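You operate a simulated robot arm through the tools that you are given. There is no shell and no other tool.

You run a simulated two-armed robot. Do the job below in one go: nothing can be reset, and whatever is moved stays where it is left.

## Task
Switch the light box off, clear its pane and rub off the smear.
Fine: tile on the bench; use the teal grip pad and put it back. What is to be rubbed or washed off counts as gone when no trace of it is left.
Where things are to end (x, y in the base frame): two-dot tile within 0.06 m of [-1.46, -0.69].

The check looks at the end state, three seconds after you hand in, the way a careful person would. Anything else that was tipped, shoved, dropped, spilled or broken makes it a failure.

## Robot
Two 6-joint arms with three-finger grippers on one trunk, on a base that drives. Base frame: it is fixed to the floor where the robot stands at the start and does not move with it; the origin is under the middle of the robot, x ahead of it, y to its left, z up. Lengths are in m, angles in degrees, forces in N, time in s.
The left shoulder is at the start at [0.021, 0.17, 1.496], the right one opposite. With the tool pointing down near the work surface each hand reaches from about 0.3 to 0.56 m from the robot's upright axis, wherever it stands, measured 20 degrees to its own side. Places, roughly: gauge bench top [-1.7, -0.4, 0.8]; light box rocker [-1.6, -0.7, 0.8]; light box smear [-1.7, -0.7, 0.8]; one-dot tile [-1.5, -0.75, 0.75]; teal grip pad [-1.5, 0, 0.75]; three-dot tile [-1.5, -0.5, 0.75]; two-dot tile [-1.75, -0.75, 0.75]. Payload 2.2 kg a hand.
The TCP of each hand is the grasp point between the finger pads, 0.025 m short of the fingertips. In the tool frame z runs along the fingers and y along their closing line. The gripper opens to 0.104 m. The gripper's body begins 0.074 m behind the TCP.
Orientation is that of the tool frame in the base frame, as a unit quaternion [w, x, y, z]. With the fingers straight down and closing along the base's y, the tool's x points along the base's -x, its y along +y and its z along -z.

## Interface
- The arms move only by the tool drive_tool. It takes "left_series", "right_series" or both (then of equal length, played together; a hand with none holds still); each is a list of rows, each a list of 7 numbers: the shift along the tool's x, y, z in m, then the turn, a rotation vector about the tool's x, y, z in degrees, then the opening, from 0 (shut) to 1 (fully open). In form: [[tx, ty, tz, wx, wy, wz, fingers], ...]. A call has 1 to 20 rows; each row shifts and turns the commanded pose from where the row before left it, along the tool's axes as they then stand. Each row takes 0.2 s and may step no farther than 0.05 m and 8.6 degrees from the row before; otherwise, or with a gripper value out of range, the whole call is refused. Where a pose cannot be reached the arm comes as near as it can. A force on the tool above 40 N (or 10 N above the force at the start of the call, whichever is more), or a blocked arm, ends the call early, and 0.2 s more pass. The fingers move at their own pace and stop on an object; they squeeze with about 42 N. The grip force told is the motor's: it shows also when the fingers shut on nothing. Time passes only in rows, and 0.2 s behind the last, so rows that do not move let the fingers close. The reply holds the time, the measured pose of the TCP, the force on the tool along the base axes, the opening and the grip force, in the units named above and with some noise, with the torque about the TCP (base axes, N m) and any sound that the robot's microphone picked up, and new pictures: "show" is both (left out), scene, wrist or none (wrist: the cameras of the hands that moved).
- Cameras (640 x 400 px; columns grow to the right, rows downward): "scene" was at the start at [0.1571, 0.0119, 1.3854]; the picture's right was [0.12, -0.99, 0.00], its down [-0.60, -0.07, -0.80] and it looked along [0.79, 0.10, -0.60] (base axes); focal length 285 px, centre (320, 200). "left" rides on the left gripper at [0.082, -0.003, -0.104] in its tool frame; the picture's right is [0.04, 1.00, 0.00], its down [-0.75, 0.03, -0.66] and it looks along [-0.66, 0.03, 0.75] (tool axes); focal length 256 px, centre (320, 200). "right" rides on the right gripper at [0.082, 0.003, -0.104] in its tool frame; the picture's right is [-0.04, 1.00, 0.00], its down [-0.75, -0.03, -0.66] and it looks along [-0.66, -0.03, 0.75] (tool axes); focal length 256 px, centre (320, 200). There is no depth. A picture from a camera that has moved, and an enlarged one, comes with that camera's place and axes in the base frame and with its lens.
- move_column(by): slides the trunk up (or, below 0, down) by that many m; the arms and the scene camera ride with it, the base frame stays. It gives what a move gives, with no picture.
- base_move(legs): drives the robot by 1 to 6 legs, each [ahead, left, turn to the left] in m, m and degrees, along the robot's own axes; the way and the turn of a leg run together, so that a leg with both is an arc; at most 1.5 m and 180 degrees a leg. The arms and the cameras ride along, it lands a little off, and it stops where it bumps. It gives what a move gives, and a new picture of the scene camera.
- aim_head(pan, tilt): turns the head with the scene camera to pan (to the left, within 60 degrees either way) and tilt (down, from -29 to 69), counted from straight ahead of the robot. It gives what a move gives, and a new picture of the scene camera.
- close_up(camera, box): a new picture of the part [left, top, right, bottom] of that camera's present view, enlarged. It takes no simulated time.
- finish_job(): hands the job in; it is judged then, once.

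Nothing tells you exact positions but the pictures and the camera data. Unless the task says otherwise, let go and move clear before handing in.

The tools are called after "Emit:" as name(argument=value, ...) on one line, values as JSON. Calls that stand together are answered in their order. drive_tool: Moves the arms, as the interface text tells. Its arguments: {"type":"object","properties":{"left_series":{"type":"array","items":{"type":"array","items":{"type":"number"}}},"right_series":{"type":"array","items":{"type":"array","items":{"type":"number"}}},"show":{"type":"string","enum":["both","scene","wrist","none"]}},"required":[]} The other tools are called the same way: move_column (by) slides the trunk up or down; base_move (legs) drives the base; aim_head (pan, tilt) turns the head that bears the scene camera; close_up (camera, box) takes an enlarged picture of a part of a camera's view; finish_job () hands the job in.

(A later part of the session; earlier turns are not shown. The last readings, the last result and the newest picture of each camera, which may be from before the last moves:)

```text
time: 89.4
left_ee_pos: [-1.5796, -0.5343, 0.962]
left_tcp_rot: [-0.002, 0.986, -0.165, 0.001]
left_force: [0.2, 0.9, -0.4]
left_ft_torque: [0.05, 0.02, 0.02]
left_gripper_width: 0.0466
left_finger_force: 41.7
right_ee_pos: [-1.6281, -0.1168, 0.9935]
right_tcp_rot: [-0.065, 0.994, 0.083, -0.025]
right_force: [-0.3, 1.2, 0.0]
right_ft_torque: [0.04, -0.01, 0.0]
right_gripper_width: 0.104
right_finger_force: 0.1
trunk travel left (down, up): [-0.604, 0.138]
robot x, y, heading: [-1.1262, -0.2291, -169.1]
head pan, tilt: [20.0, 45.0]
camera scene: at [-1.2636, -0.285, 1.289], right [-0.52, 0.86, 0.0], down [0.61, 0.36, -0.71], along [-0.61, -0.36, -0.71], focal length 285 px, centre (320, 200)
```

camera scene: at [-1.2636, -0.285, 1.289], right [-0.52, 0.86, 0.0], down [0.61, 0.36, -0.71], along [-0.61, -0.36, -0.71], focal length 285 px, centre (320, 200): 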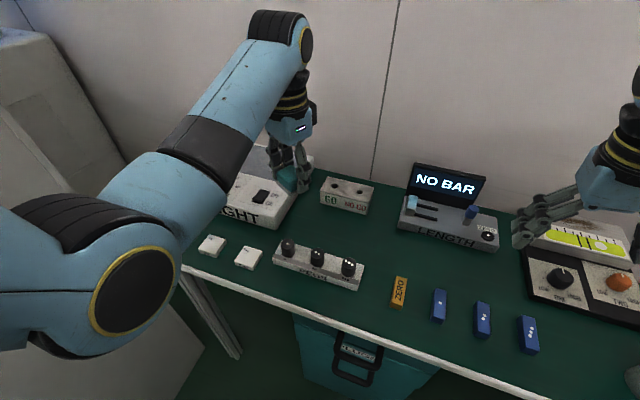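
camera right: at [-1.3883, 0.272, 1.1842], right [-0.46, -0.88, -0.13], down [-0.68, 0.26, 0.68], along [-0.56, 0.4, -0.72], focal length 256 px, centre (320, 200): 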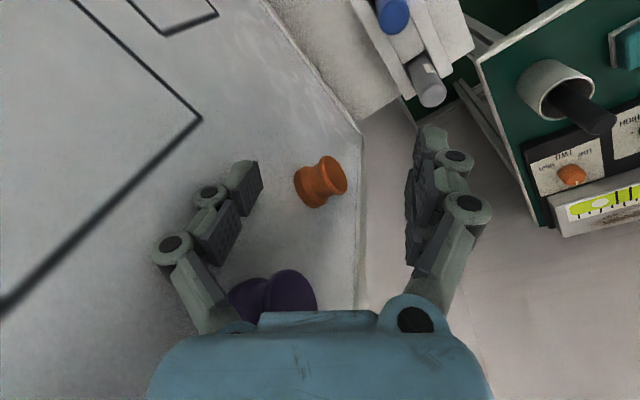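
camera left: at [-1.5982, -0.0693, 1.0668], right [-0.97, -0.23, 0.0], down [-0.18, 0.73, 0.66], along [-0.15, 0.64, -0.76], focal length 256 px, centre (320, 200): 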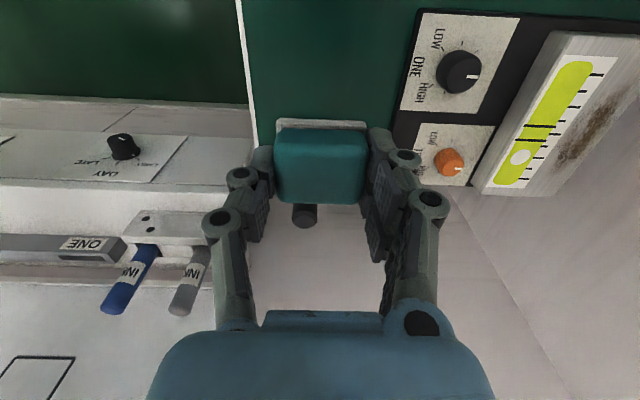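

Now I'll move left and ahead to the wiping position, then align the pad with the box.

Emit:
base_move(legs=[[0, 0.11, 0.3], [0.12, 0, 0]])

Emit:
drive_tool(left_series=[[0, 0, 0, 0, 0, -7.55, 0.3], [0, 0, 0, 0, 0, -7.55, 0.3], [0, 0, 0, 0, 0, -7.55, 0.3], [0, 0, 0, 0, 0, -7.55, 0.3], [0, 0, 0, 0, 0, 0, 0.3]])

```text
time: 91.5
left_ee_pos: [-1.6776, -0.6682, 0.9621]
left_tcp_rot: [-0.002, 0.986, -0.164, 0.002]
left_force: [-0.1, -0.3, -0.8]
left_ft_torque: [0.01, -0.01, 0.01]
left_gripper_width: 0.0464
left_finger_force: 42.2
right_ee_pos: [-1.7286, -0.2498, 0.9938]
right_tcp_rot: [-0.063, 0.994, 0.085, -0.024]
right_force: [0.3, -0.6, -1.1]
right_ft_torque: [-0.03, -0.06, -0.02]
right_gripper_width: 0.1036
right_finger_force: 0.0
trunk travel left (down, up): [-0.604, 0.138]
robot x, y, heading: [-1.2239, -0.3639, -168.5]
head pan, tilt: [20.0, 45.0]
camera scene: at [-1.3629, -0.4172, 1.2889], right [-0.52, 0.85, 0.0], down [0.61, 0.37, -0.71], along [-0.6, -0.37, -0.71], focal length 285 px, centre (320, 200)
```

scene: 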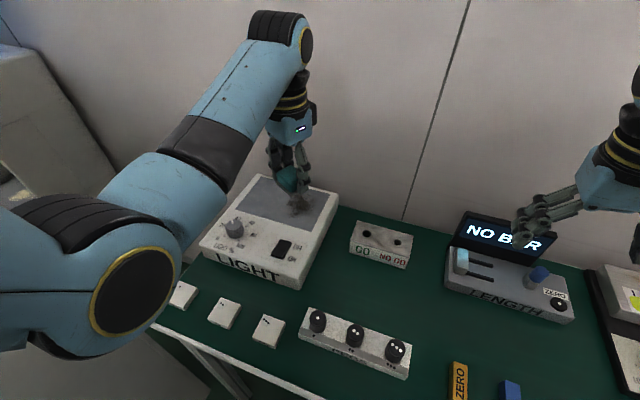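

```text
time: 92.7
left_ee_pos: [-1.6765, -0.6678, 0.9632]
left_tcp_rot: [-0.001, 0.995, 0.099, 0.002]
left_force: [-0.3, 0.4, 0.3]
left_ft_torque: [0.01, -0.02, 0.0]
left_gripper_width: 0.0465
left_finger_force: 41.7
right_ee_pos: [-1.7262, -0.2498, 0.9933]
right_tcp_rot: [-0.065, 0.994, 0.085, -0.024]
right_force: [-0.6, 0.2, -0.4]
right_ft_torque: [-0.03, -0.01, 0.01]
right_gripper_width: 0.1042
right_finger_force: 0.0
trunk travel left (down, up): [-0.604, 0.138]
robot x, y, heading: [-1.2231, -0.3614, -168.6]
head pan, tilt: [20.0, 45.0]
camera scene: at [-1.3615, -0.4171, 1.289], right [-0.52, 0.85, 0.0], down [0.6, 0.37, -0.71], along [-0.6, -0.37, -0.71], focal length 285 px, centre (320, 200)
camera left: at [-1.5974, -0.6479, 1.0668], right [0.24, -0.97, 0.0], down [-0.73, -0.18, 0.65], along [-0.64, -0.15, -0.76], focal length 256 px, centre (320, 200)
```

scene: 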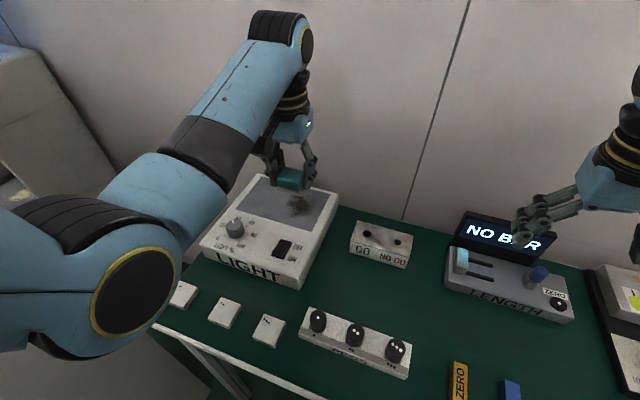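
left: 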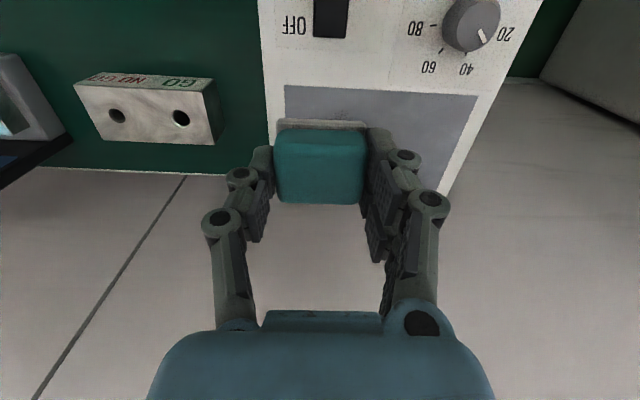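

The smear spans roughly u 1.79–1.885 along the box's depth and about 0.09 m across. I'll raise the hands, lower the trunk and nudge closer so that the pad can cover all of it.

Emit:
drive_tool(left_series=[[0, 0, -0.03, 0, 0, 0, 0.3], [0, 0, -0.02, 0, 0, 0, 0.3], [0, 0, 0, 0, 0, 0, 0.3]], right_series=[[0, 0, -0.02, 0, 0, 0, 1], [0, 0, -0.01, 0, 0, 0, 1], [0, 0, 0, 0, 0, 0, 1]], show="none")

```text
time: 93.5
left_ee_pos: [-1.6727, -0.6675, 1.0136]
left_tcp_rot: [-0.001, 0.995, 0.099, 0.002]
left_force: [0.2, 0.0, -0.2]
left_ft_torque: [-0.01, 0.0, -0.03]
left_gripper_width: 0.0462
left_finger_force: 42.1
right_ee_pos: [-1.7252, -0.2472, 1.0188]
right_tcp_rot: [-0.072, 0.994, 0.082, -0.027]
right_force: [-0.5, 0.6, 0.4]
right_ft_torque: [-0.05, 0.02, -0.01]
right_gripper_width: 0.1039
right_finger_force: 0.0
right hand out of reach, approached as far as the arm can: row 2
trunk travel left (down, up): [-0.604, 0.138]
robot x, y, heading: [-1.2208, -0.3634, -168.7]
head pan, tilt: [20.0, 45.0]
```

Emit:
move_column(by=-0.1)

Emit:
base_move(legs=[[0.025, 0, 0]])

Emit:
close_up(camera="scene", box=[180, 100, 380, 225])

```text
time: 94.8
left_ee_pos: [-1.676, -0.6689, 0.9132]
left_tcp_rot: [-0.001, 0.995, 0.099, 0.001]
left_force: [0.0, 0.7, -0.3]
left_ft_torque: [-0.02, 0.01, -0.02]
left_gripper_width: 0.0466
left_finger_force: 42.0
right_ee_pos: [-1.7282, -0.2477, 0.9192]
right_tcp_rot: [-0.071, 0.994, 0.083, -0.027]
right_force: [0.2, -0.4, -0.4]
right_ft_torque: [0.0, -0.02, -0.02]
right_gripper_width: 0.1037
right_finger_force: 0.0
trunk travel left (down, up): [-0.504, 0.238]
robot x, y, heading: [-1.2238, -0.3629, -169.0]
head pan, tilt: [20.0, 45.0]
```

```text
time: 95.7
left_ee_pos: [-1.6881, -0.6703, 0.9129]
left_tcp_rot: [-0.001, 0.995, 0.098, 0.001]
left_force: [0.0, -0.4, -0.7]
left_ft_torque: [-0.03, -0.03, 0.0]
left_gripper_width: 0.0467
left_finger_force: 41.8
right_ee_pos: [-1.7393, -0.2484, 0.9191]
right_tcp_rot: [-0.073, 0.994, 0.082, -0.03]
right_force: [0.1, 0.6, 0.6]
right_ft_torque: [-0.01, 0.04, 0.01]
right_gripper_width: 0.1038
right_finger_force: 0.0
trunk travel left (down, up): [-0.504, 0.238]
robot x, y, heading: [-1.2326, -0.3616, -168.9]
head pan, tilt: [20.0, 45.0]
stopped in leg 1: the robot was blocked; the commanded pose is now the measured one
camera scene: at [-1.3736, -0.4196, 1.1881], right [-0.52, 0.85, 0.0], down [0.6, 0.37, -0.71], along [-0.6, -0.37, -0.71], focal length 285 px, centre (320, 200)
```

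scene: 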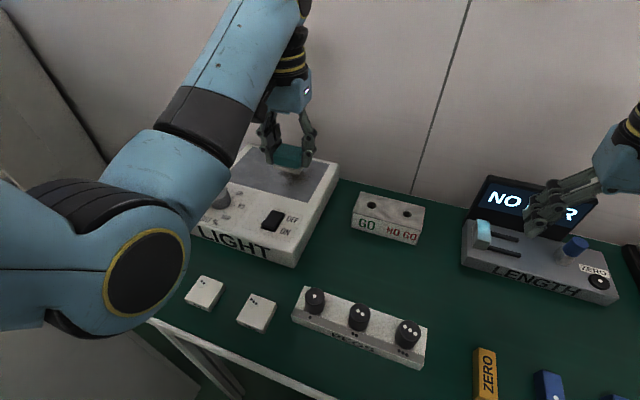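

```text
3.20 times, centred on (280, 162) of scene
camera zoom: at [-1.3736, -0.4196, 1.1881], right [-0.52, 0.85, 0.0], down [0.6, 0.37, -0.71], along [-0.6, -0.37, -0.71], focal length 911 px, centre (448, 320)
```

zoom: 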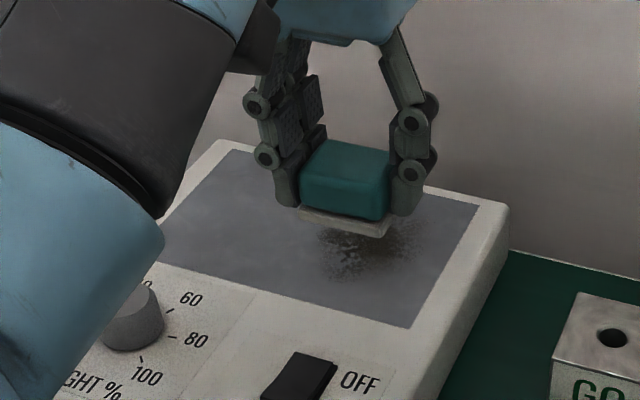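

The base stopped a little early. I'll look down to see what it touched.

Emit:
aim_head(pan=0, tilt=69)

Emit:
aim_head(pan=50, tilt=60)

Emit:
aim_head(pan=-50, tilt=60)

```text
time: 96.5
left_ee_pos: [-1.6883, -0.67, 0.9136]
left_tcp_rot: [-0.001, 0.995, 0.098, 0.002]
left_force: [-0.5, -0.8, -0.7]
left_ft_torque: [-0.01, 0.01, 0.0]
left_gripper_width: 0.0467
left_finger_force: 42.1
right_ee_pos: [-1.7394, -0.2489, 0.9194]
right_tcp_rot: [-0.073, 0.994, 0.083, -0.028]
right_force: [0.6, 0.7, 0.0]
right_ft_torque: [-0.04, 0.0, 0.03]
right_gripper_width: 0.1041
right_finger_force: 0.0
trunk travel left (down, up): [-0.504, 0.238]
robot x, y, heading: [-1.2334, -0.3626, -168.7]
head pan, tilt: [0.0, 68.8]
camera scene: at [-1.3592, -0.3884, 1.1592], right [-0.2, 0.98, 0.0], down [0.91, 0.18, -0.36], along [-0.36, -0.07, -0.93], focal length 285 px, centre (320, 200)
```

scene: 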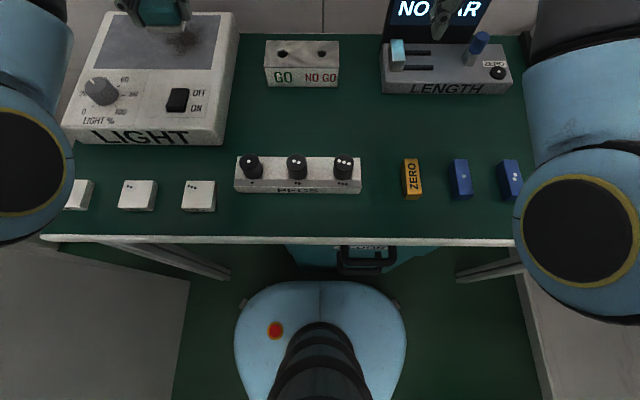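

```text
time: 97.7
left_ee_pos: [-1.6872, -0.6712, 0.9129]
left_tcp_rot: [0.0, 0.995, 0.099, 0.001]
left_force: [-0.1, 0.6, -1.2]
left_ft_torque: [-0.02, -0.01, 0.01]
left_gripper_width: 0.0466
left_finger_force: 41.6
right_ee_pos: [-1.7393, -0.2501, 0.9191]
right_tcp_rot: [-0.073, 0.993, 0.083, -0.029]
right_force: [0.9, 0.6, -0.9]
right_ft_torque: [-0.01, 0.02, -0.03]
right_gripper_width: 0.1038
right_finger_force: 0.0
trunk travel left (down, up): [-0.504, 0.238]
robot x, y, heading: [-1.2363, -0.3632, -169.0]
head pan, tilt: [50.0, 60.0]
camera scene: at [-1.3365, -0.4358, 1.1686], right [-0.88, 0.48, 0.0], down [0.42, 0.76, -0.5], along [-0.24, -0.44, -0.87], focal length 285 px, centre (320, 200)
```

scene: 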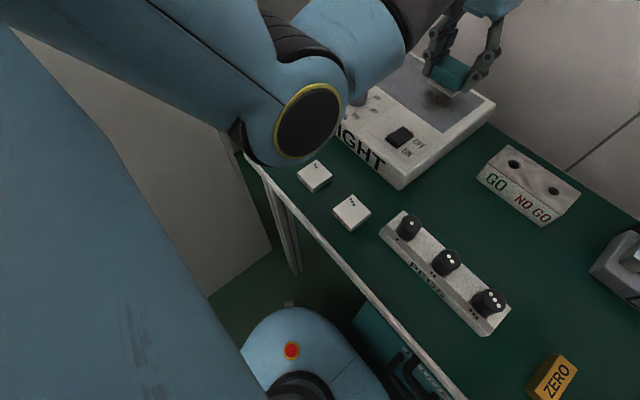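

```text
time: 99.5
left_ee_pos: [-1.6872, -0.6705, 0.9127]
left_tcp_rot: [-0.001, 0.995, 0.098, 0.001]
left_force: [-0.3, 0.3, -1.3]
left_ft_torque: [-0.01, 0.0, 0.03]
left_gripper_width: 0.0464
left_finger_force: 41.9
right_ee_pos: [-1.7404, -0.2486, 0.9181]
right_tcp_rot: [-0.073, 0.993, 0.083, -0.029]
right_force: [0.6, -0.1, -0.3]
right_ft_torque: [0.0, -0.01, -0.04]
right_gripper_width: 0.104
right_finger_force: 0.1
trunk travel left (down, up): [-0.504, 0.238]
robot x, y, heading: [-1.2332, -0.3654, -168.6]
head pan, tilt: [-50.0, 60.0]
camera scene: at [-1.3566, -0.3358, 1.1686], right [0.62, 0.78, 0.0], down [0.68, -0.54, -0.5], along [-0.39, 0.31, -0.87], focal length 285 px, centre (320, 200)
```

scene: 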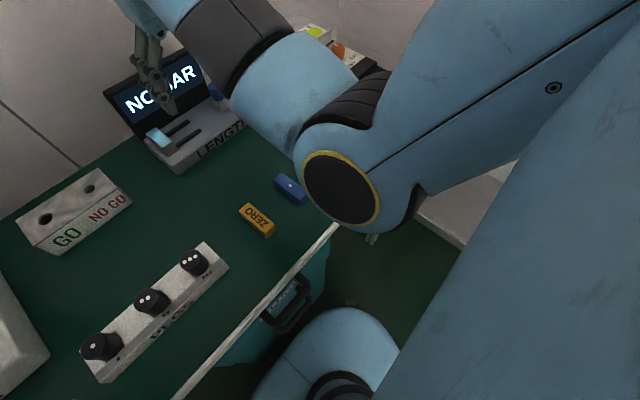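

The base is just up against the drawer unit, nothing is displaced, and the elbows clear the bench items. Now I'll move the pad over the smear's centre and lower until it touches the pane.

Emit:
aim_head(pan=22, tilt=42)

Emit:
drive_tool(left_series=[[-0.03, 0.008, 0, 0, 0, 0, 0.3], [-0.025, 0.007, 0, 0, 0, 0, 0.3], [0, 0, 0.03, 0, 0, 0, 0.3], [0, 0, 0.03, 0, 0, 0, 0.3], [0, 0, 0.004, 0, 0, 0, 0.3], [0, 0, 0.002, 0, 0, 0, 0.3]])

```text
time: 100.9
left_ee_pos: [-1.6882, -0.6697, 0.913]
left_tcp_rot: [-0.002, 0.995, 0.098, 0.001]
left_force: [0.4, -0.2, 0.1]
left_ft_torque: [0.01, -0.01, -0.02]
left_gripper_width: 0.0464
left_finger_force: 42.1
right_ee_pos: [-1.7403, -0.2492, 0.9198]
right_tcp_rot: [-0.073, 0.994, 0.082, -0.028]
right_force: [-0.6, -0.8, -0.3]
right_ft_torque: [-0.01, -0.01, -0.02]
right_gripper_width: 0.1039
right_finger_force: 0.0
trunk travel left (down, up): [-0.504, 0.238]
robot x, y, heading: [-1.2341, -0.3639, -168.6]
head pan, tilt: [22.0, 42.0]
camera scene: at [-1.3744, -0.4233, 1.1923], right [-0.55, 0.84, 0.0], down [0.56, 0.37, -0.74], along [-0.62, -0.41, -0.67], focal length 285 px, centre (320, 200)
```

scene: 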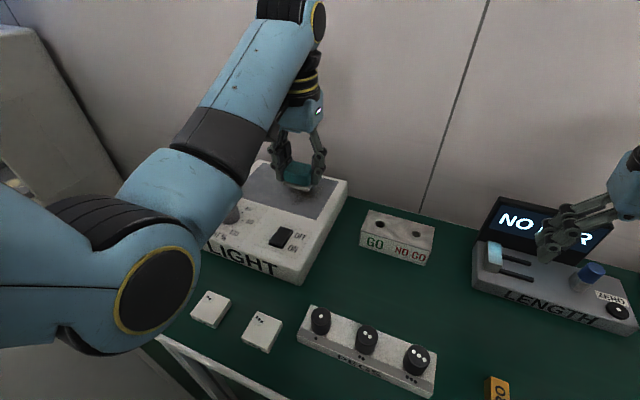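

```text
time: 102.3
left_ee_pos: [-1.7395, -0.6962, 0.8478]
left_tcp_rot: [-0.002, 0.995, 0.099, 0.001]
left_force: [0.2, -0.6, -1.4]
left_ft_torque: [0.0, -0.01, 0.0]
left_gripper_width: 0.0466
left_finger_force: 42.1
right_ee_pos: [-1.7392, -0.2494, 0.9186]
right_tcp_rot: [-0.073, 0.993, 0.082, -0.029]
right_force: [0.5, 0.0, -0.4]
right_ft_torque: [0.01, 0.0, -0.01]
right_gripper_width: 0.1041
right_finger_force: 0.0
trunk travel left (down, up): [-0.504, 0.238]
robot x, y, heading: [-1.2339, -0.3614, -168.8]
head pan, tilt: [22.0, 42.0]
camera scene: at [-1.3745, -0.4234, 1.1923], right [-0.55, 0.84, 0.0], down [0.56, 0.37, -0.74], along [-0.62, -0.41, -0.67], focal length 285 px, centre (320, 200)
camera left: at [-1.6611, -0.6766, 0.9505], right [0.24, -0.97, 0.0], down [-0.73, -0.18, 0.66], along [-0.64, -0.15, -0.76], focal length 256 px, centre (320, 200)
```

scene: 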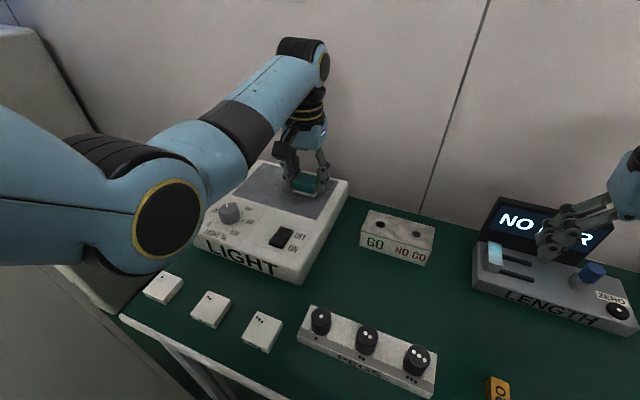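
left: 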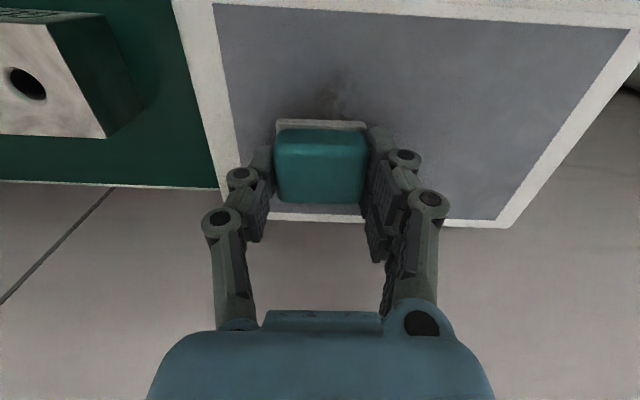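

Almost touching. I'll continue down in fine steps.

Emit:
drive_tool(left_series=[[0, 0, 0.0015, 0, 0, 0, 0.3], [0, 0, 0.0015, 0, 0, 0, 0.3], [0, 0, 0.001, 0, 0, 0, 0.3]], show="none")

```text
time: 103.1
left_ee_pos: [-1.7385, -0.6957, 0.8435]
left_tcp_rot: [-0.001, 0.995, 0.099, 0.001]
left_force: [0.0, -0.2, 1.7]
left_ft_torque: [-0.06, 0.03, 0.01]
left_gripper_width: 0.0466
left_finger_force: 42.1
right_ee_pos: [-1.7396, -0.2485, 0.9197]
right_tcp_rot: [-0.073, 0.993, 0.083, -0.03]
right_force: [-0.5, 1.0, 0.0]
right_ft_torque: [-0.01, 0.0, 0.02]
right_gripper_width: 0.1039
right_finger_force: 0.0
trunk travel left (down, up): [-0.504, 0.238]
robot x, y, heading: [-1.2376, -0.362, -168.7]
head pan, tilt: [22.0, 42.0]
```

Emit:
drive_tool(left_series=[[0, 0, 0.001, 0, 0, 0, 0.3], [0, 0, 0.001, 0, 0, 0, 0.3]], show="none")

```text
time: 103.7
left_ee_pos: [-1.7384, -0.6975, 0.8433]
left_tcp_rot: [0.0, 0.995, 0.099, -0.002]
left_force: [0.9, -0.7, 13.0]
left_ft_torque: [-0.07, -0.13, -0.06]
left_gripper_width: 0.0466
left_finger_force: 41.5
right_ee_pos: [-1.7395, -0.25, 0.9199]
right_tcp_rot: [-0.073, 0.993, 0.082, -0.03]
right_force: [0.2, -0.9, -0.4]
right_ft_torque: [0.0, -0.01, 0.01]
right_gripper_width: 0.1042
right_finger_force: 0.0
trunk travel left (down, up): [-0.504, 0.238]
robot x, y, heading: [-1.2349, -0.3637, -168.5]
head pan, tilt: [22.0, 42.0]
```

The pad is in contact at 13 N. I'll rub in overlapping passes over the smear area.

Emit:
drive_tool(left_series=[[0.0175, -0.015, 0, 0, 0, 0, 0.3], [0.0175, -0.015, 0, 0, 0, 0, 0.3], [0, 0.02, 0, 0, 0, 0, 0.3], [0, 0.02, 0, 0, 0, 0, 0.3], [0, 0.02, 0, 0, 0, 0, 0.3], [0, 0.02, 0, 0, 0, 0, 0.3], [-0.016, 0, 0, 0, 0, 0, 0.3], [0, -0.02, 0, 0, 0, 0, 0.3], [0, -0.02, 0, 0, 0, 0, 0.3], [0, -0.02, 0, 0, 0, 0, 0.3], [0, -0.02, 0, 0, 0, 0, 0.3], [-0.016, 0, 0, 0, 0, 0, 0.3], [0, 0.02, 0, 0, 0, 0, 0.3], [0, 0.02, 0, 0, 0, 0, 0.3], [0, 0.02, 0, 0, 0, 0, 0.3], [0, 0.02, 0, 0, 0, 0, 0.3]])

Emit:
close_up(camera="scene", box=[190, 130, 370, 242])

```text
time: 107.1
left_ee_pos: [-1.7245, -0.7447, 0.8434]
left_tcp_rot: [-0.001, 0.995, 0.099, 0.0]
left_force: [-0.8, 0.9, 10.4]
left_ft_torque: [0.01, 0.01, -0.04]
left_gripper_width: 0.0466
left_finger_force: 42.5
right_ee_pos: [-1.7406, -0.2489, 0.9191]
right_tcp_rot: [-0.073, 0.993, 0.082, -0.031]
right_force: [0.2, 0.2, -0.6]
right_ft_torque: [-0.02, -0.03, -0.04]
right_gripper_width: 0.104
right_finger_force: 0.1
trunk travel left (down, up): [-0.504, 0.238]
robot x, y, heading: [-1.2323, -0.3642, -168.9]
head pan, tilt: [22.0, 42.0]
camera scene: at [-1.3735, -0.4228, 1.1926], right [-0.55, 0.84, 0.0], down [0.56, 0.37, -0.74], along [-0.62, -0.41, -0.67], focal length 285 px, centre (320, 200)
camera left: at [-1.645, -0.7248, 0.9467], right [0.24, -0.97, 0.0], down [-0.73, -0.18, 0.66], along [-0.64, -0.15, -0.75], focal length 256 px, centre (320, 200)
```

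scene: 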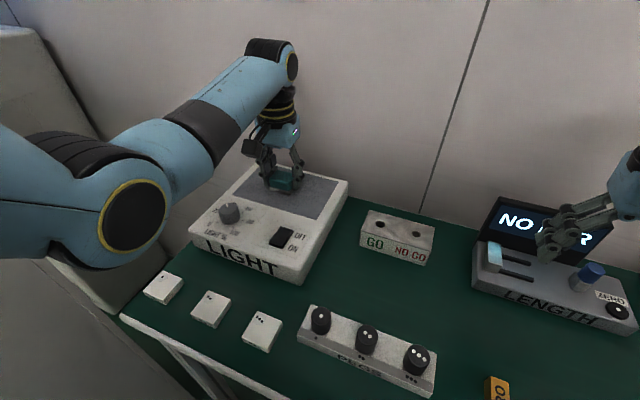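
left: 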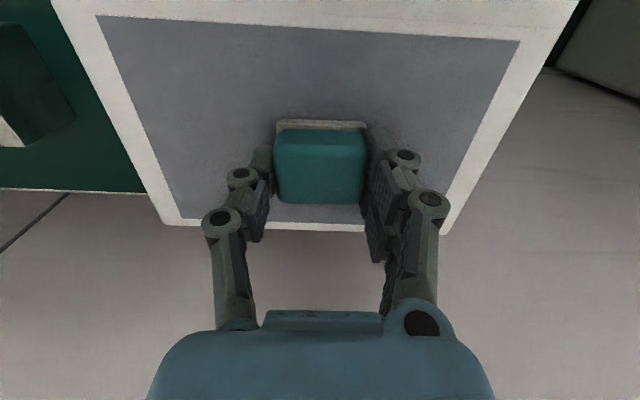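

```text
3.56 times, centred on (280, 186) of scene
camera zoom: at [-1.3735, -0.4228, 1.1926], right [-0.55, 0.84, 0.0], down [0.56, 0.37, -0.74], along [-0.62, -0.41, -0.67], focal length 1012 px, centre (462, 250)
```

zoom: 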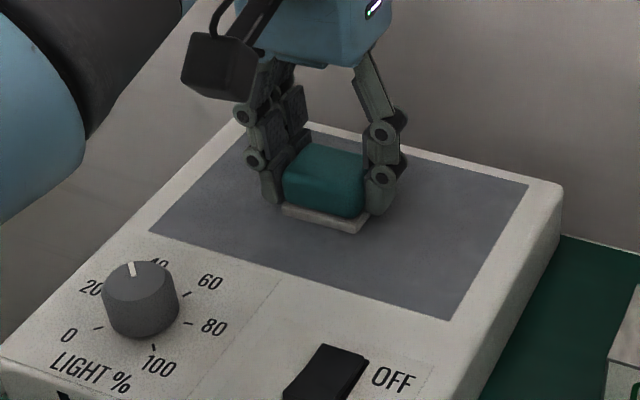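

The front half is clean. I'll continue with the rear passes.

Emit:
drive_tool(left_series=[[-0.016, 0, 0, 0, 0, 0, 0.3], [0, -0.0225, 0, 0, 0, 0, 0.3], [0, -0.0225, 0, 0, 0, 0, 0.3], [0, -0.0225, 0, 0, 0, 0, 0.3], [0, -0.0225, 0, 0, 0, 0, 0.3], [-0.016, 0, 0, 0, 0, 0, 0.3], [0, 0.0225, 0, 0, 0, 0, 0.3], [0, 0.0225, 0, 0, 0, 0, 0.3], [0, 0.0225, 0, 0, 0, 0, 0.3], [0, 0.0225, 0, 0, 0, 0, 0.3], [-0.014, 0, 0, 0, 0, 0, 0.3], [0, -0.0225, 0, 0, 0, 0, 0.3], [0, -0.0225, 0, 0, 0, 0, 0.3], [0, -0.0225, 0, 0, 0, 0, 0.3], [0, -0.0225, 0, 0, 0, 0, 0.3]])

Emit:
close_up(camera="scene", box=[190, 130, 370, 242])

```text
time: 110.3
left_ee_pos: [-1.7879, -0.6656, 0.8433]
left_tcp_rot: [0.0, 0.995, 0.099, -0.002]
left_force: [3.3, -8.5, 36.9]
left_ft_torque: [-0.42, -0.39, -0.09]
left_gripper_width: 0.0467
left_finger_force: 42.1
right_ee_pos: [-1.7377, -0.2495, 0.9207]
right_tcp_rot: [-0.072, 0.993, 0.082, -0.032]
right_force: [0.2, -1.1, -0.4]
right_ft_torque: [0.0, 0.01, 0.01]
right_gripper_width: 0.104
right_finger_force: 0.1
trunk travel left (down, up): [-0.504, 0.238]
robot x, y, heading: [-1.235, -0.3663, -168.9]
head pan, tilt: [22.0, 42.0]
camera scene: at [-1.3715, -0.4222, 1.1929], right [-0.55, 0.84, 0.0], down [0.56, 0.37, -0.74], along [-0.62, -0.41, -0.67], focal length 285 px, centre (320, 200)
camera left: at [-1.709, -0.6469, 0.9461], right [0.24, -0.97, 0.0], down [-0.73, -0.18, 0.66], along [-0.64, -0.15, -0.75], focal length 256 px, centre (320, 200)
```

scene: 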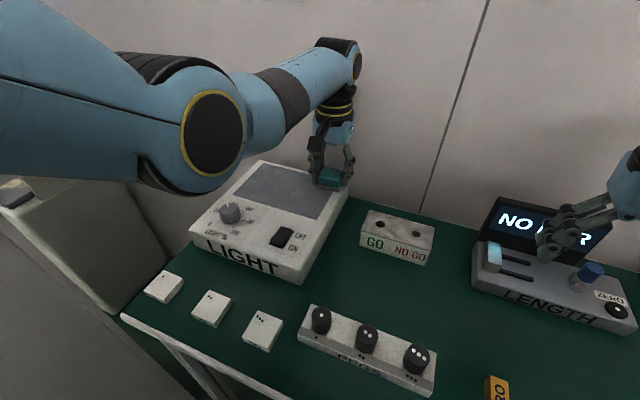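
left: 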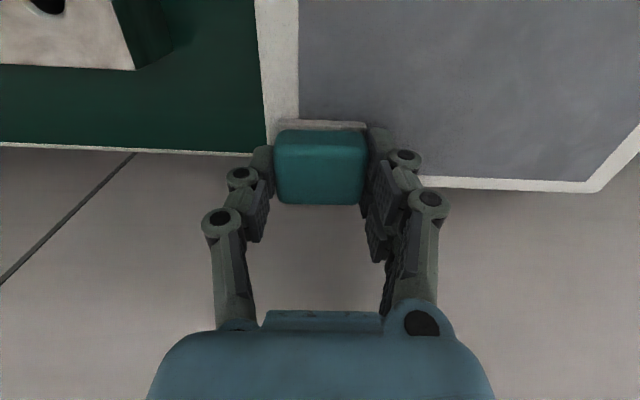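

```text
3.56 times, centred on (280, 186) of scene
camera zoom: at [-1.3715, -0.4222, 1.1929], right [-0.55, 0.84, 0.0], down [0.56, 0.37, -0.74], along [-0.62, -0.41, -0.67], focal length 1012 px, centre (462, 250)
```

zoom: 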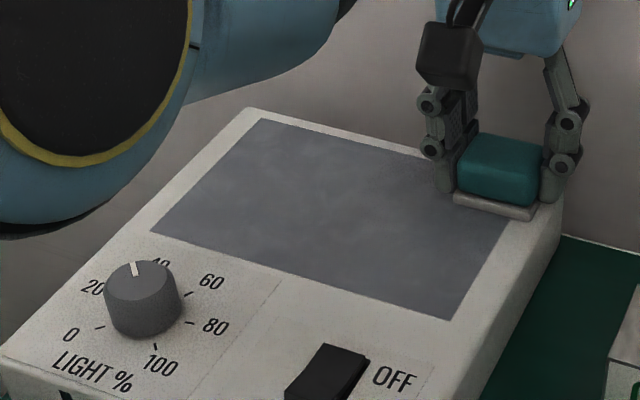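

The visible pane is clean. I'll lift off and inspect closely.

Emit:
drive_tool(left_series=[[0, 0, -0.02, 0, 0, 0, 0.3], [0, 0, -0.03, 0, 0, 0, 0.3], [0.04, 0.02, 0, 0, 0, 0, 0.3], [0.045, 0, 0, 0, 0, 0, 0.3], [0.045, 0, 0, 0, 0, 0, 0.3], [0, 0, 0, 0, 0, 0, 0.3]])

Emit:
close_up(camera="scene", box=[190, 130, 370, 242])

Emit:
close_up(camera="left", box=[240, 60, 560, 260])

```text
time: 111.7
left_ee_pos: [-1.6581, -0.6603, 0.8903]
left_tcp_rot: [-0.001, 0.995, 0.097, 0.002]
left_force: [-0.9, 0.7, -1.2]
left_ft_torque: [-0.05, -0.04, -0.02]
left_gripper_width: 0.0465
left_finger_force: 42.2
right_ee_pos: [-1.7406, -0.249, 0.9197]
right_tcp_rot: [-0.073, 0.994, 0.082, -0.029]
right_force: [0.1, 1.0, -0.1]
right_ft_torque: [0.01, 0.0, 0.02]
right_gripper_width: 0.1039
right_finger_force: 0.0
trunk travel left (down, up): [-0.504, 0.238]
robot x, y, heading: [-1.2367, -0.3672, -168.8]
head pan, tilt: [22.0, 42.0]
camera scene: at [-1.3752, -0.4234, 1.1922], right [-0.55, 0.84, 0.0], down [0.56, 0.37, -0.74], along [-0.62, -0.41, -0.67], focal length 285 px, centre (320, 200)
camera left: at [-1.5788, -0.6406, 0.9945], right [0.24, -0.97, 0.0], down [-0.74, -0.18, 0.65], along [-0.64, -0.15, -0.76], focal length 256 px, centre (320, 200)
```

scene: 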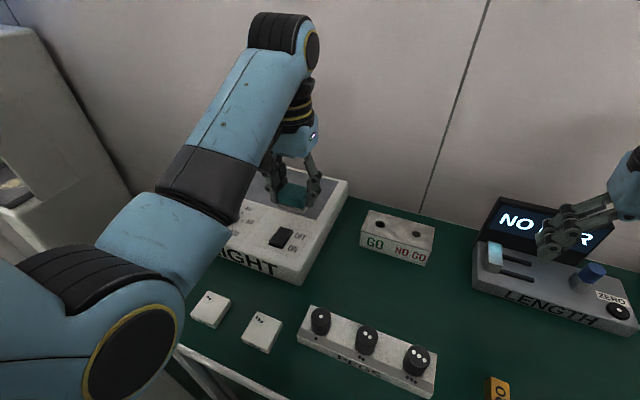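
left: 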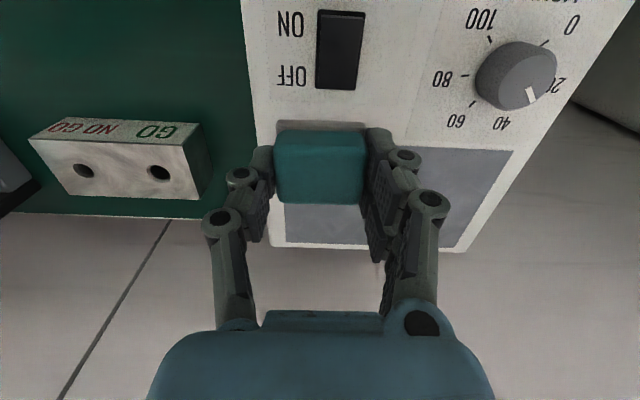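

```text
3.56 times, centred on (280, 186) of scene
camera zoom: at [-1.3752, -0.4234, 1.1922], right [-0.55, 0.84, 0.0], down [0.56, 0.37, -0.74], along [-0.62, -0.41, -0.67], focal length 1012 px, centre (462, 250)
```

zoom: 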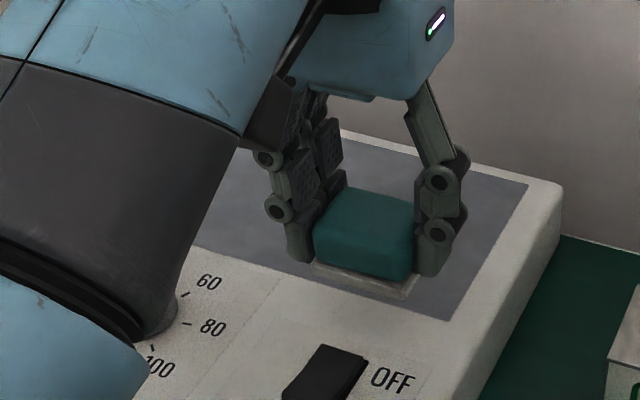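

```text
2.00 times, centred on (400, 160) of left
camera zoom: at [-1.5788, -0.6406, 0.9945], right [0.24, -0.97, 0.0], down [-0.74, -0.18, 0.65], along [-0.64, -0.15, -0.76], focal length 512 px, centre (160, 280)
```

zoom: 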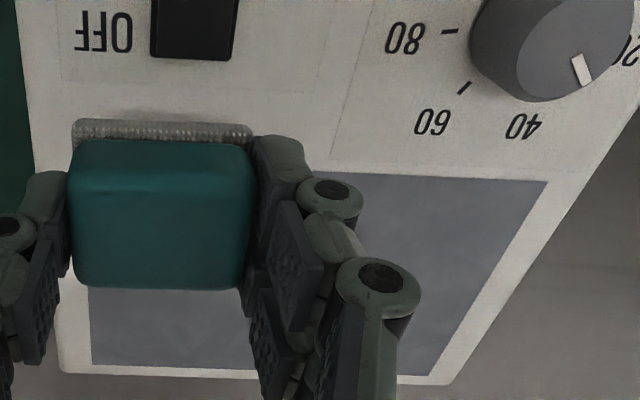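

I'll raise the hand a little and back the base off for a clear view of the pane.

Emit:
drive_tool(left_series=[[0, 0, -0.03, 0, 0, 0, 0.3], [0, 0, -0.01, 0, 0, 0, 0.3]], show="none")

Emit:
base_move(legs=[[-0.15, 0, 0]])

Emit:
close_up(camera="scene", box=[210, 80, 370, 180])

Emit:
close_up(camera="left", box=[200, 150, 440, 300])

```text
time: 112.3
left_ee_pos: [-1.6722, -0.6624, 0.9064]
left_tcp_rot: [-0.001, 0.995, 0.099, -0.001]
left_force: [-0.3, 0.1, 0.5]
left_ft_torque: [0.06, 0.03, 0.03]
left_gripper_width: 0.0466
left_finger_force: 41.4
left hand out of reach, approached as far as the arm can: row 1, 2
right_ee_pos: [-1.7393, -0.2494, 0.9194]
right_tcp_rot: [-0.073, 0.994, 0.082, -0.029]
right_force: [-0.5, -0.3, 0.1]
right_ft_torque: [0.01, 0.04, -0.01]
right_gripper_width: 0.1039
right_finger_force: 0.1
trunk travel left (down, up): [-0.504, 0.238]
robot x, y, heading: [-1.2326, -0.3629, -168.5]
head pan, tilt: [22.0, 42.0]
```

```text
time: 113.7
left_ee_pos: [-1.5213, -0.6309, 0.9065]
left_tcp_rot: [-0.001, 0.995, 0.098, -0.001]
left_force: [1.3, 0.3, -0.5]
left_ft_torque: [0.0, 0.04, 0.0]
left_gripper_width: 0.0465
left_finger_force: 42.3
right_ee_pos: [-1.5887, -0.2192, 0.9216]
right_tcp_rot: [-0.073, 0.993, 0.082, -0.029]
right_force: [-0.1, 0.0, 0.2]
right_ft_torque: [-0.04, 0.02, 0.02]
right_gripper_width: 0.1043
right_finger_force: 0.0
trunk travel left (down, up): [-0.504, 0.238]
robot x, y, heading: [-1.0862, -0.3344, -168.7]
head pan, tilt: [22.0, 42.0]
camera scene: at [-1.2229, -0.3929, 1.1926], right [-0.55, 0.84, 0.0], down [0.56, 0.37, -0.74], along [-0.62, -0.41, -0.67], focal length 285 px, centre (320, 200)
```

scene: 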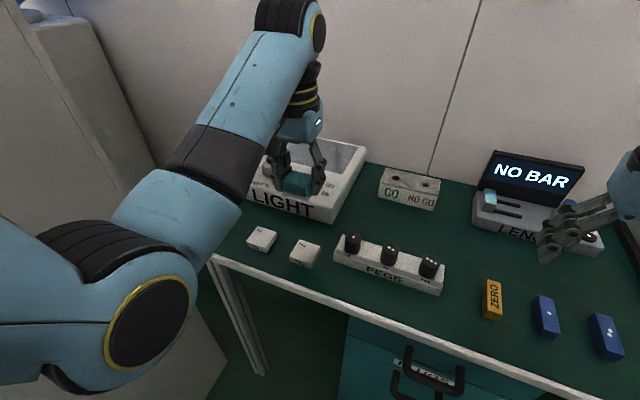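

```text
4.00 times, centred on (290, 130) of scene
camera zoom: at [-1.2229, -0.3929, 1.1926], right [-0.55, 0.84, 0.0], down [0.56, 0.37, -0.74], along [-0.62, -0.41, -0.67], focal length 1139 px, centre (440, 480)
```

zoom: 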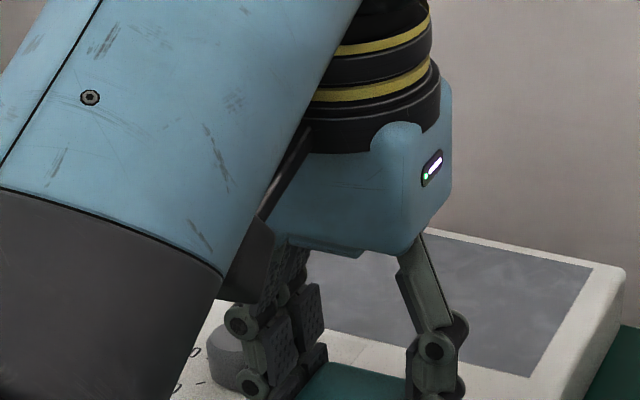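

```text
2.67 times, centred on (320, 225) of left
camera zoom: at [-1.4432, -0.6113, 1.0097], right [0.23, -0.97, 0.0], down [-0.73, -0.18, 0.66], along [-0.64, -0.15, -0.75], focal length 683 px, centre (320, 133)
```

zoom: 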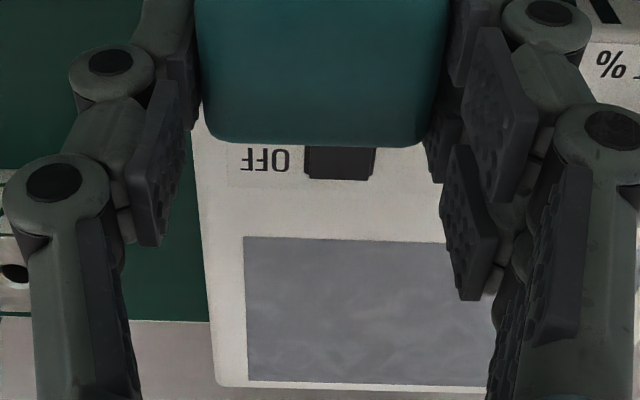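

It looks clean from here. Before returning the pad I'll raise the trunk, back off and turn, which gives an unobstructed look at the pane.

Emit:
move_column(by=0.1)

Emit:
base_move(legs=[[-0.05, -0.1, 0], [0, 0, -30]])

Emit:
aim_head(pan=45, tilt=42)

```text
time: 115.0
left_ee_pos: [-1.5242, -0.6322, 1.0045]
left_tcp_rot: [-0.001, 0.995, 0.097, 0.0]
left_force: [0.2, 1.1, -1.0]
left_ft_torque: [-0.02, 0.01, 0.01]
left_gripper_width: 0.0464
left_finger_force: 42.3
right_ee_pos: [-1.5904, -0.2172, 1.0191]
right_tcp_rot: [-0.073, 0.994, 0.083, -0.029]
right_force: [-0.1, 0.4, -1.0]
right_ft_torque: [-0.04, -0.02, 0.01]
right_gripper_width: 0.1037
right_finger_force: 0.0
trunk travel left (down, up): [-0.604, 0.138]
robot x, y, heading: [-1.0834, -0.3322, -168.8]
head pan, tilt: [22.0, 42.0]
```

```text
time: 117.7
left_ee_pos: [-1.583, -0.2571, 1.0069]
left_tcp_rot: [-0.001, 0.985, -0.17, 0.0]
left_force: [0.4, -0.3, -0.8]
left_ft_torque: [-0.02, -0.03, 0.04]
left_gripper_width: 0.0465
left_finger_force: 41.9
right_ee_pos: [-1.4287, 0.1323, 1.0198]
right_tcp_rot: [-0.078, 0.98, -0.185, -0.009]
right_force: [-0.4, -0.2, -0.3]
right_ft_torque: [0.0, 0.04, -0.03]
right_gripper_width: 0.1039
right_finger_force: 0.1
trunk travel left (down, up): [-0.604, 0.138]
robot x, y, heading: [-1.0499, -0.229, 160.6]
head pan, tilt: [22.0, 42.0]
camera scene: at [-1.2035, -0.2057, 1.2934], right [-0.04, 1.0, 0.0], down [0.67, 0.03, -0.74], along [-0.74, -0.03, -0.67], focal length 285 px, centre (320, 200)
```

scene: 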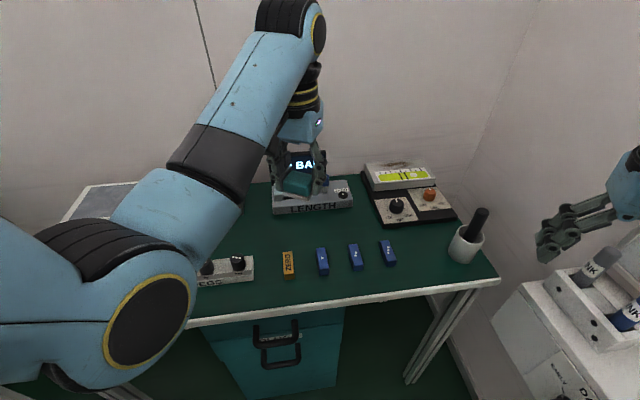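

```text
time: 118.6
left_ee_pos: [-1.583, -0.2578, 1.0051]
left_tcp_rot: [-0.001, 0.985, -0.171, 0.0]
left_force: [-0.7, -1.1, 0.0]
left_ft_torque: [0.01, -0.01, -0.02]
left_gripper_width: 0.0467
left_finger_force: 42.5
right_ee_pos: [-1.4287, 0.1317, 1.0189]
right_tcp_rot: [-0.078, 0.98, -0.185, -0.009]
right_force: [0.1, 0.1, -0.1]
right_ft_torque: [0.05, 0.0, 0.01]
right_gripper_width: 0.1041
right_finger_force: 0.1
trunk travel left (down, up): [-0.604, 0.138]
robot x, y, heading: [-1.0509, -0.2256, 160.5]
head pan, tilt: [45.0, 42.0]
camera scene: at [-1.1956, -0.2383, 1.2934], right [-0.43, 0.9, 0.0], down [0.6, 0.29, -0.74], along [-0.67, -0.32, -0.67], focal length 285 px, centre (320, 200)
```

scene: 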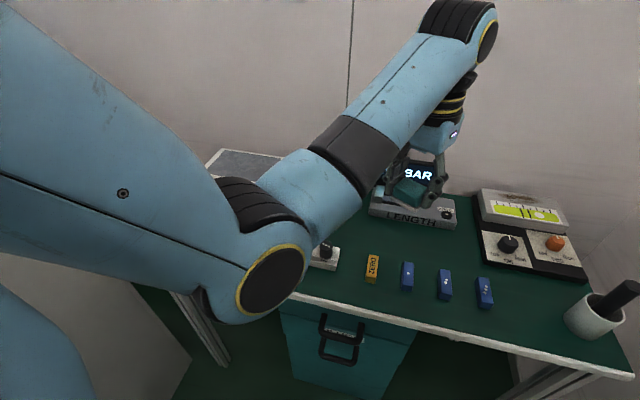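

Emit:
close_up(camera="scene", box=[195, 130, 291, 190])

Emit:
close_up(camera="left", box=[0, 0, 640, 400])

Emit:
close_up(camera="right", box=[0, 0, 640, 400])

```text
6.67 times, centred on (243, 160) of scene
camera zoom: at [-1.1956, -0.2383, 1.2934], right [-0.43, 0.9, 0.0], down [0.6, 0.29, -0.74], along [-0.67, -0.32, -0.67], focal length 1898 px, centre (833, 467)
```

zoom: 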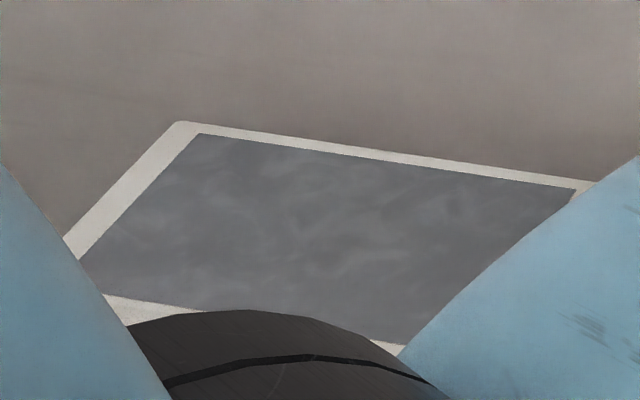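

```text
1.00 times, centred on (320, 200) of left (not enlarged: the box is as wide or as high as the picture)
camera zoom: at [-1.5054, -0.2809, 1.1091], right [-0.3, -0.95, 0.0], down [-0.72, 0.22, 0.66], along [-0.63, 0.2, -0.75], focal length 256 px, centre (320, 200)
```

zoom: 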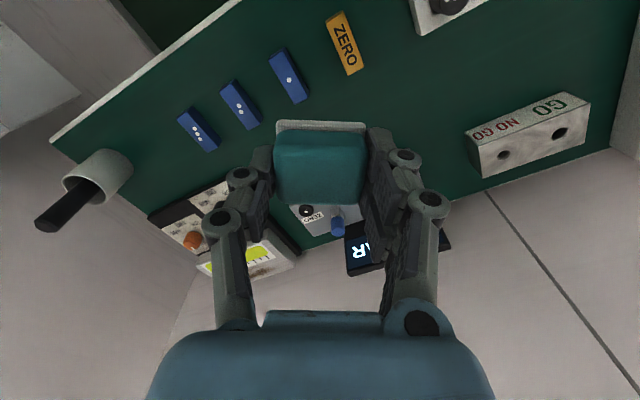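

```text
1.00 times, centred on (320, 200) of right (not enlarged: the box is as wide or as high as the picture)
camera zoom: at [-1.3546, 0.0837, 1.1186], right [-0.4, -0.9, -0.15], down [-0.7, 0.2, 0.69], along [-0.59, 0.38, -0.71], focal length 256 px, centre (320, 200)
```

zoom: 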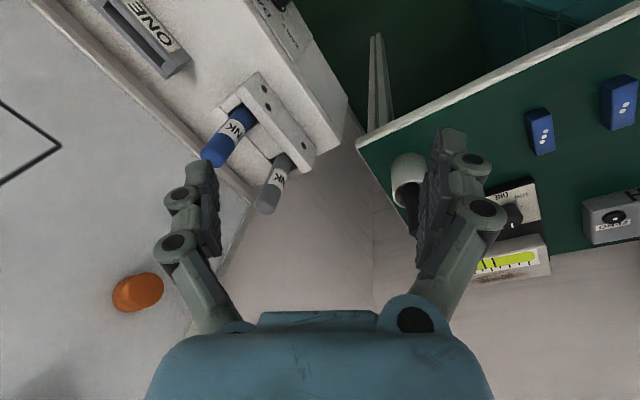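

The pane is clean everywhere I can see, with an even texture. Now I'll return the pad: turn to the earlier pick pose.

Emit:
base_move(legs=[[0, 0, -29.3], [0.0454, 0.0587, 0]])

Emit:
drive_tool(left_series=[[0, 0, 0, 0, 0, 7.55, 0.3], [0, 0, 0, 0, 0, 7.55, 0.3], [0, 0, 0, 0, 0, 7.55, 0.3], [0, 0, 0, 0, 0, 7.55, 0.3], [0, 0, 0, 0, 0, 0, 0.3]])

Emit:
aim_head(pan=25, tilt=55)

```text
time: 121.1
left_ee_pos: [-1.6048, 0.0013, 1.0049]
left_tcp_rot: [-0.001, 0.91, -0.414, 0.002]
left_force: [-1.3, 0.0, -0.3]
left_ft_torque: [0.03, -0.06, 0.0]
left_gripper_width: 0.0465
left_finger_force: 42.0
right_ee_pos: [-1.2806, 0.2635, 1.0186]
right_tcp_rot: [-0.077, 0.901, -0.427, 0.011]
right_force: [-0.4, -0.4, -0.2]
right_ft_torque: [-0.02, -0.04, -0.04]
right_gripper_width: 0.1039
right_finger_force: 0.1
trunk travel left (down, up): [-0.604, 0.138]
robot x, y, heading: [-1.1324, -0.2313, 131.3]
head pan, tilt: [45.0, 42.0]
camera scene: at [-1.2597, -0.1716, 1.2931], right [0.07, 1.0, 0.0], down [0.67, -0.05, -0.74], along [-0.74, 0.05, -0.67], focal length 285 px, centre (320, 200)
```

scene: 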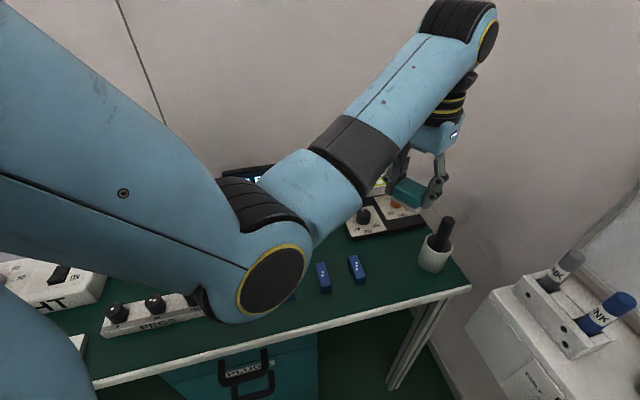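

```text
time: 122.3
left_ee_pos: [-1.6035, 0.0011, 1.0054]
left_tcp_rot: [-0.001, 0.771, -0.637, 0.001]
left_force: [0.3, 0.8, -0.2]
left_ft_torque: [-0.01, 0.0, -0.01]
left_gripper_width: 0.0466
left_finger_force: 42.0
right_ee_pos: [-1.2798, 0.2645, 1.0179]
right_tcp_rot: [-0.077, 0.901, -0.426, 0.012]
right_force: [-0.3, -0.4, 0.7]
right_ft_torque: [0.01, 0.03, 0.0]
right_gripper_width: 0.1041
right_finger_force: 0.1
trunk travel left (down, up): [-0.604, 0.138]
robot x, y, heading: [-1.1286, -0.2316, 131.0]
head pan, tilt: [45.0, 42.0]
camera scene: at [-1.2576, -0.1715, 1.2934], right [0.07, 1.0, 0.0], down [0.67, -0.05, -0.74], along [-0.74, 0.05, -0.67], focal length 285 px, centre (320, 200)
camera left: at [-1.5865, -0.0776, 1.1092], right [-0.97, -0.23, 0.0], down [-0.17, 0.73, 0.66], along [-0.15, 0.64, -0.75], focal length 256 px, centre (320, 200)
```

scene: 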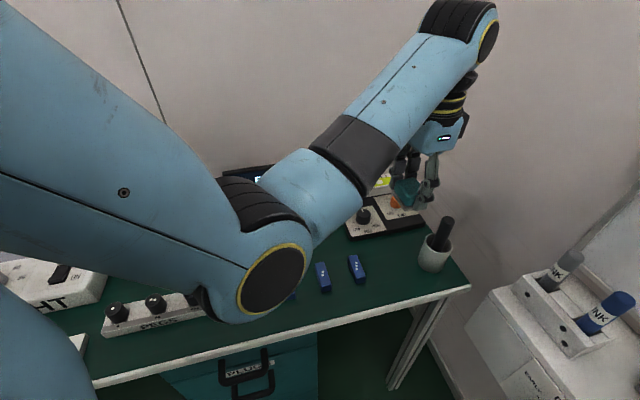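
left: 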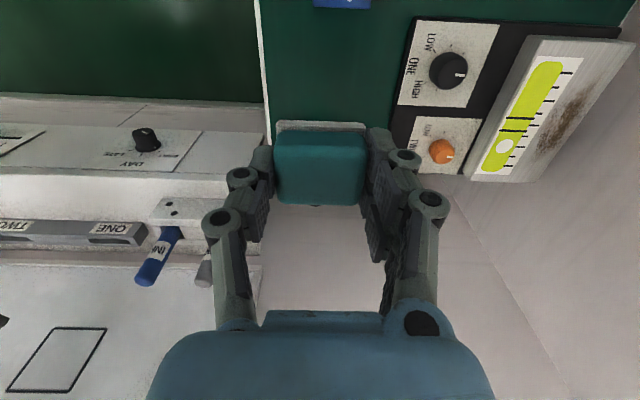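

```text
time: 123.1
left_ee_pos: [-1.6048, 0.0004, 1.0064]
left_tcp_rot: [-0.001, 0.771, -0.637, 0.001]
left_force: [0.2, -0.4, -1.3]
left_ft_torque: [-0.02, -0.02, 0.0]
left_gripper_width: 0.0467
left_finger_force: 41.7
right_ee_pos: [-1.2803, 0.2644, 1.0189]
right_tcp_rot: [-0.078, 0.901, -0.426, 0.011]
right_force: [0.7, 0.7, 0.1]
right_ft_torque: [0.01, -0.03, 0.0]
right_gripper_width: 0.104
right_finger_force: 0.1
trunk travel left (down, up): [-0.604, 0.138]
robot x, y, heading: [-1.1242, -0.2279, 131.1]
head pan, tilt: [25.0, 55.0]
camera scene: at [-1.2404, -0.148, 1.2757], right [0.4, 0.92, 0.0], down [0.75, -0.33, -0.57], along [-0.52, 0.23, -0.82], focal length 285 px, centre (320, 200)
```

scene: 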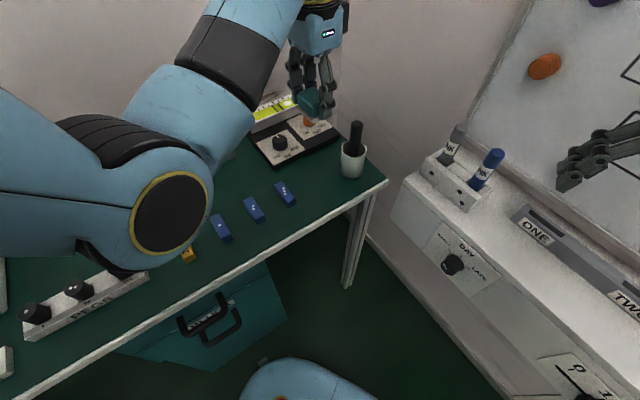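

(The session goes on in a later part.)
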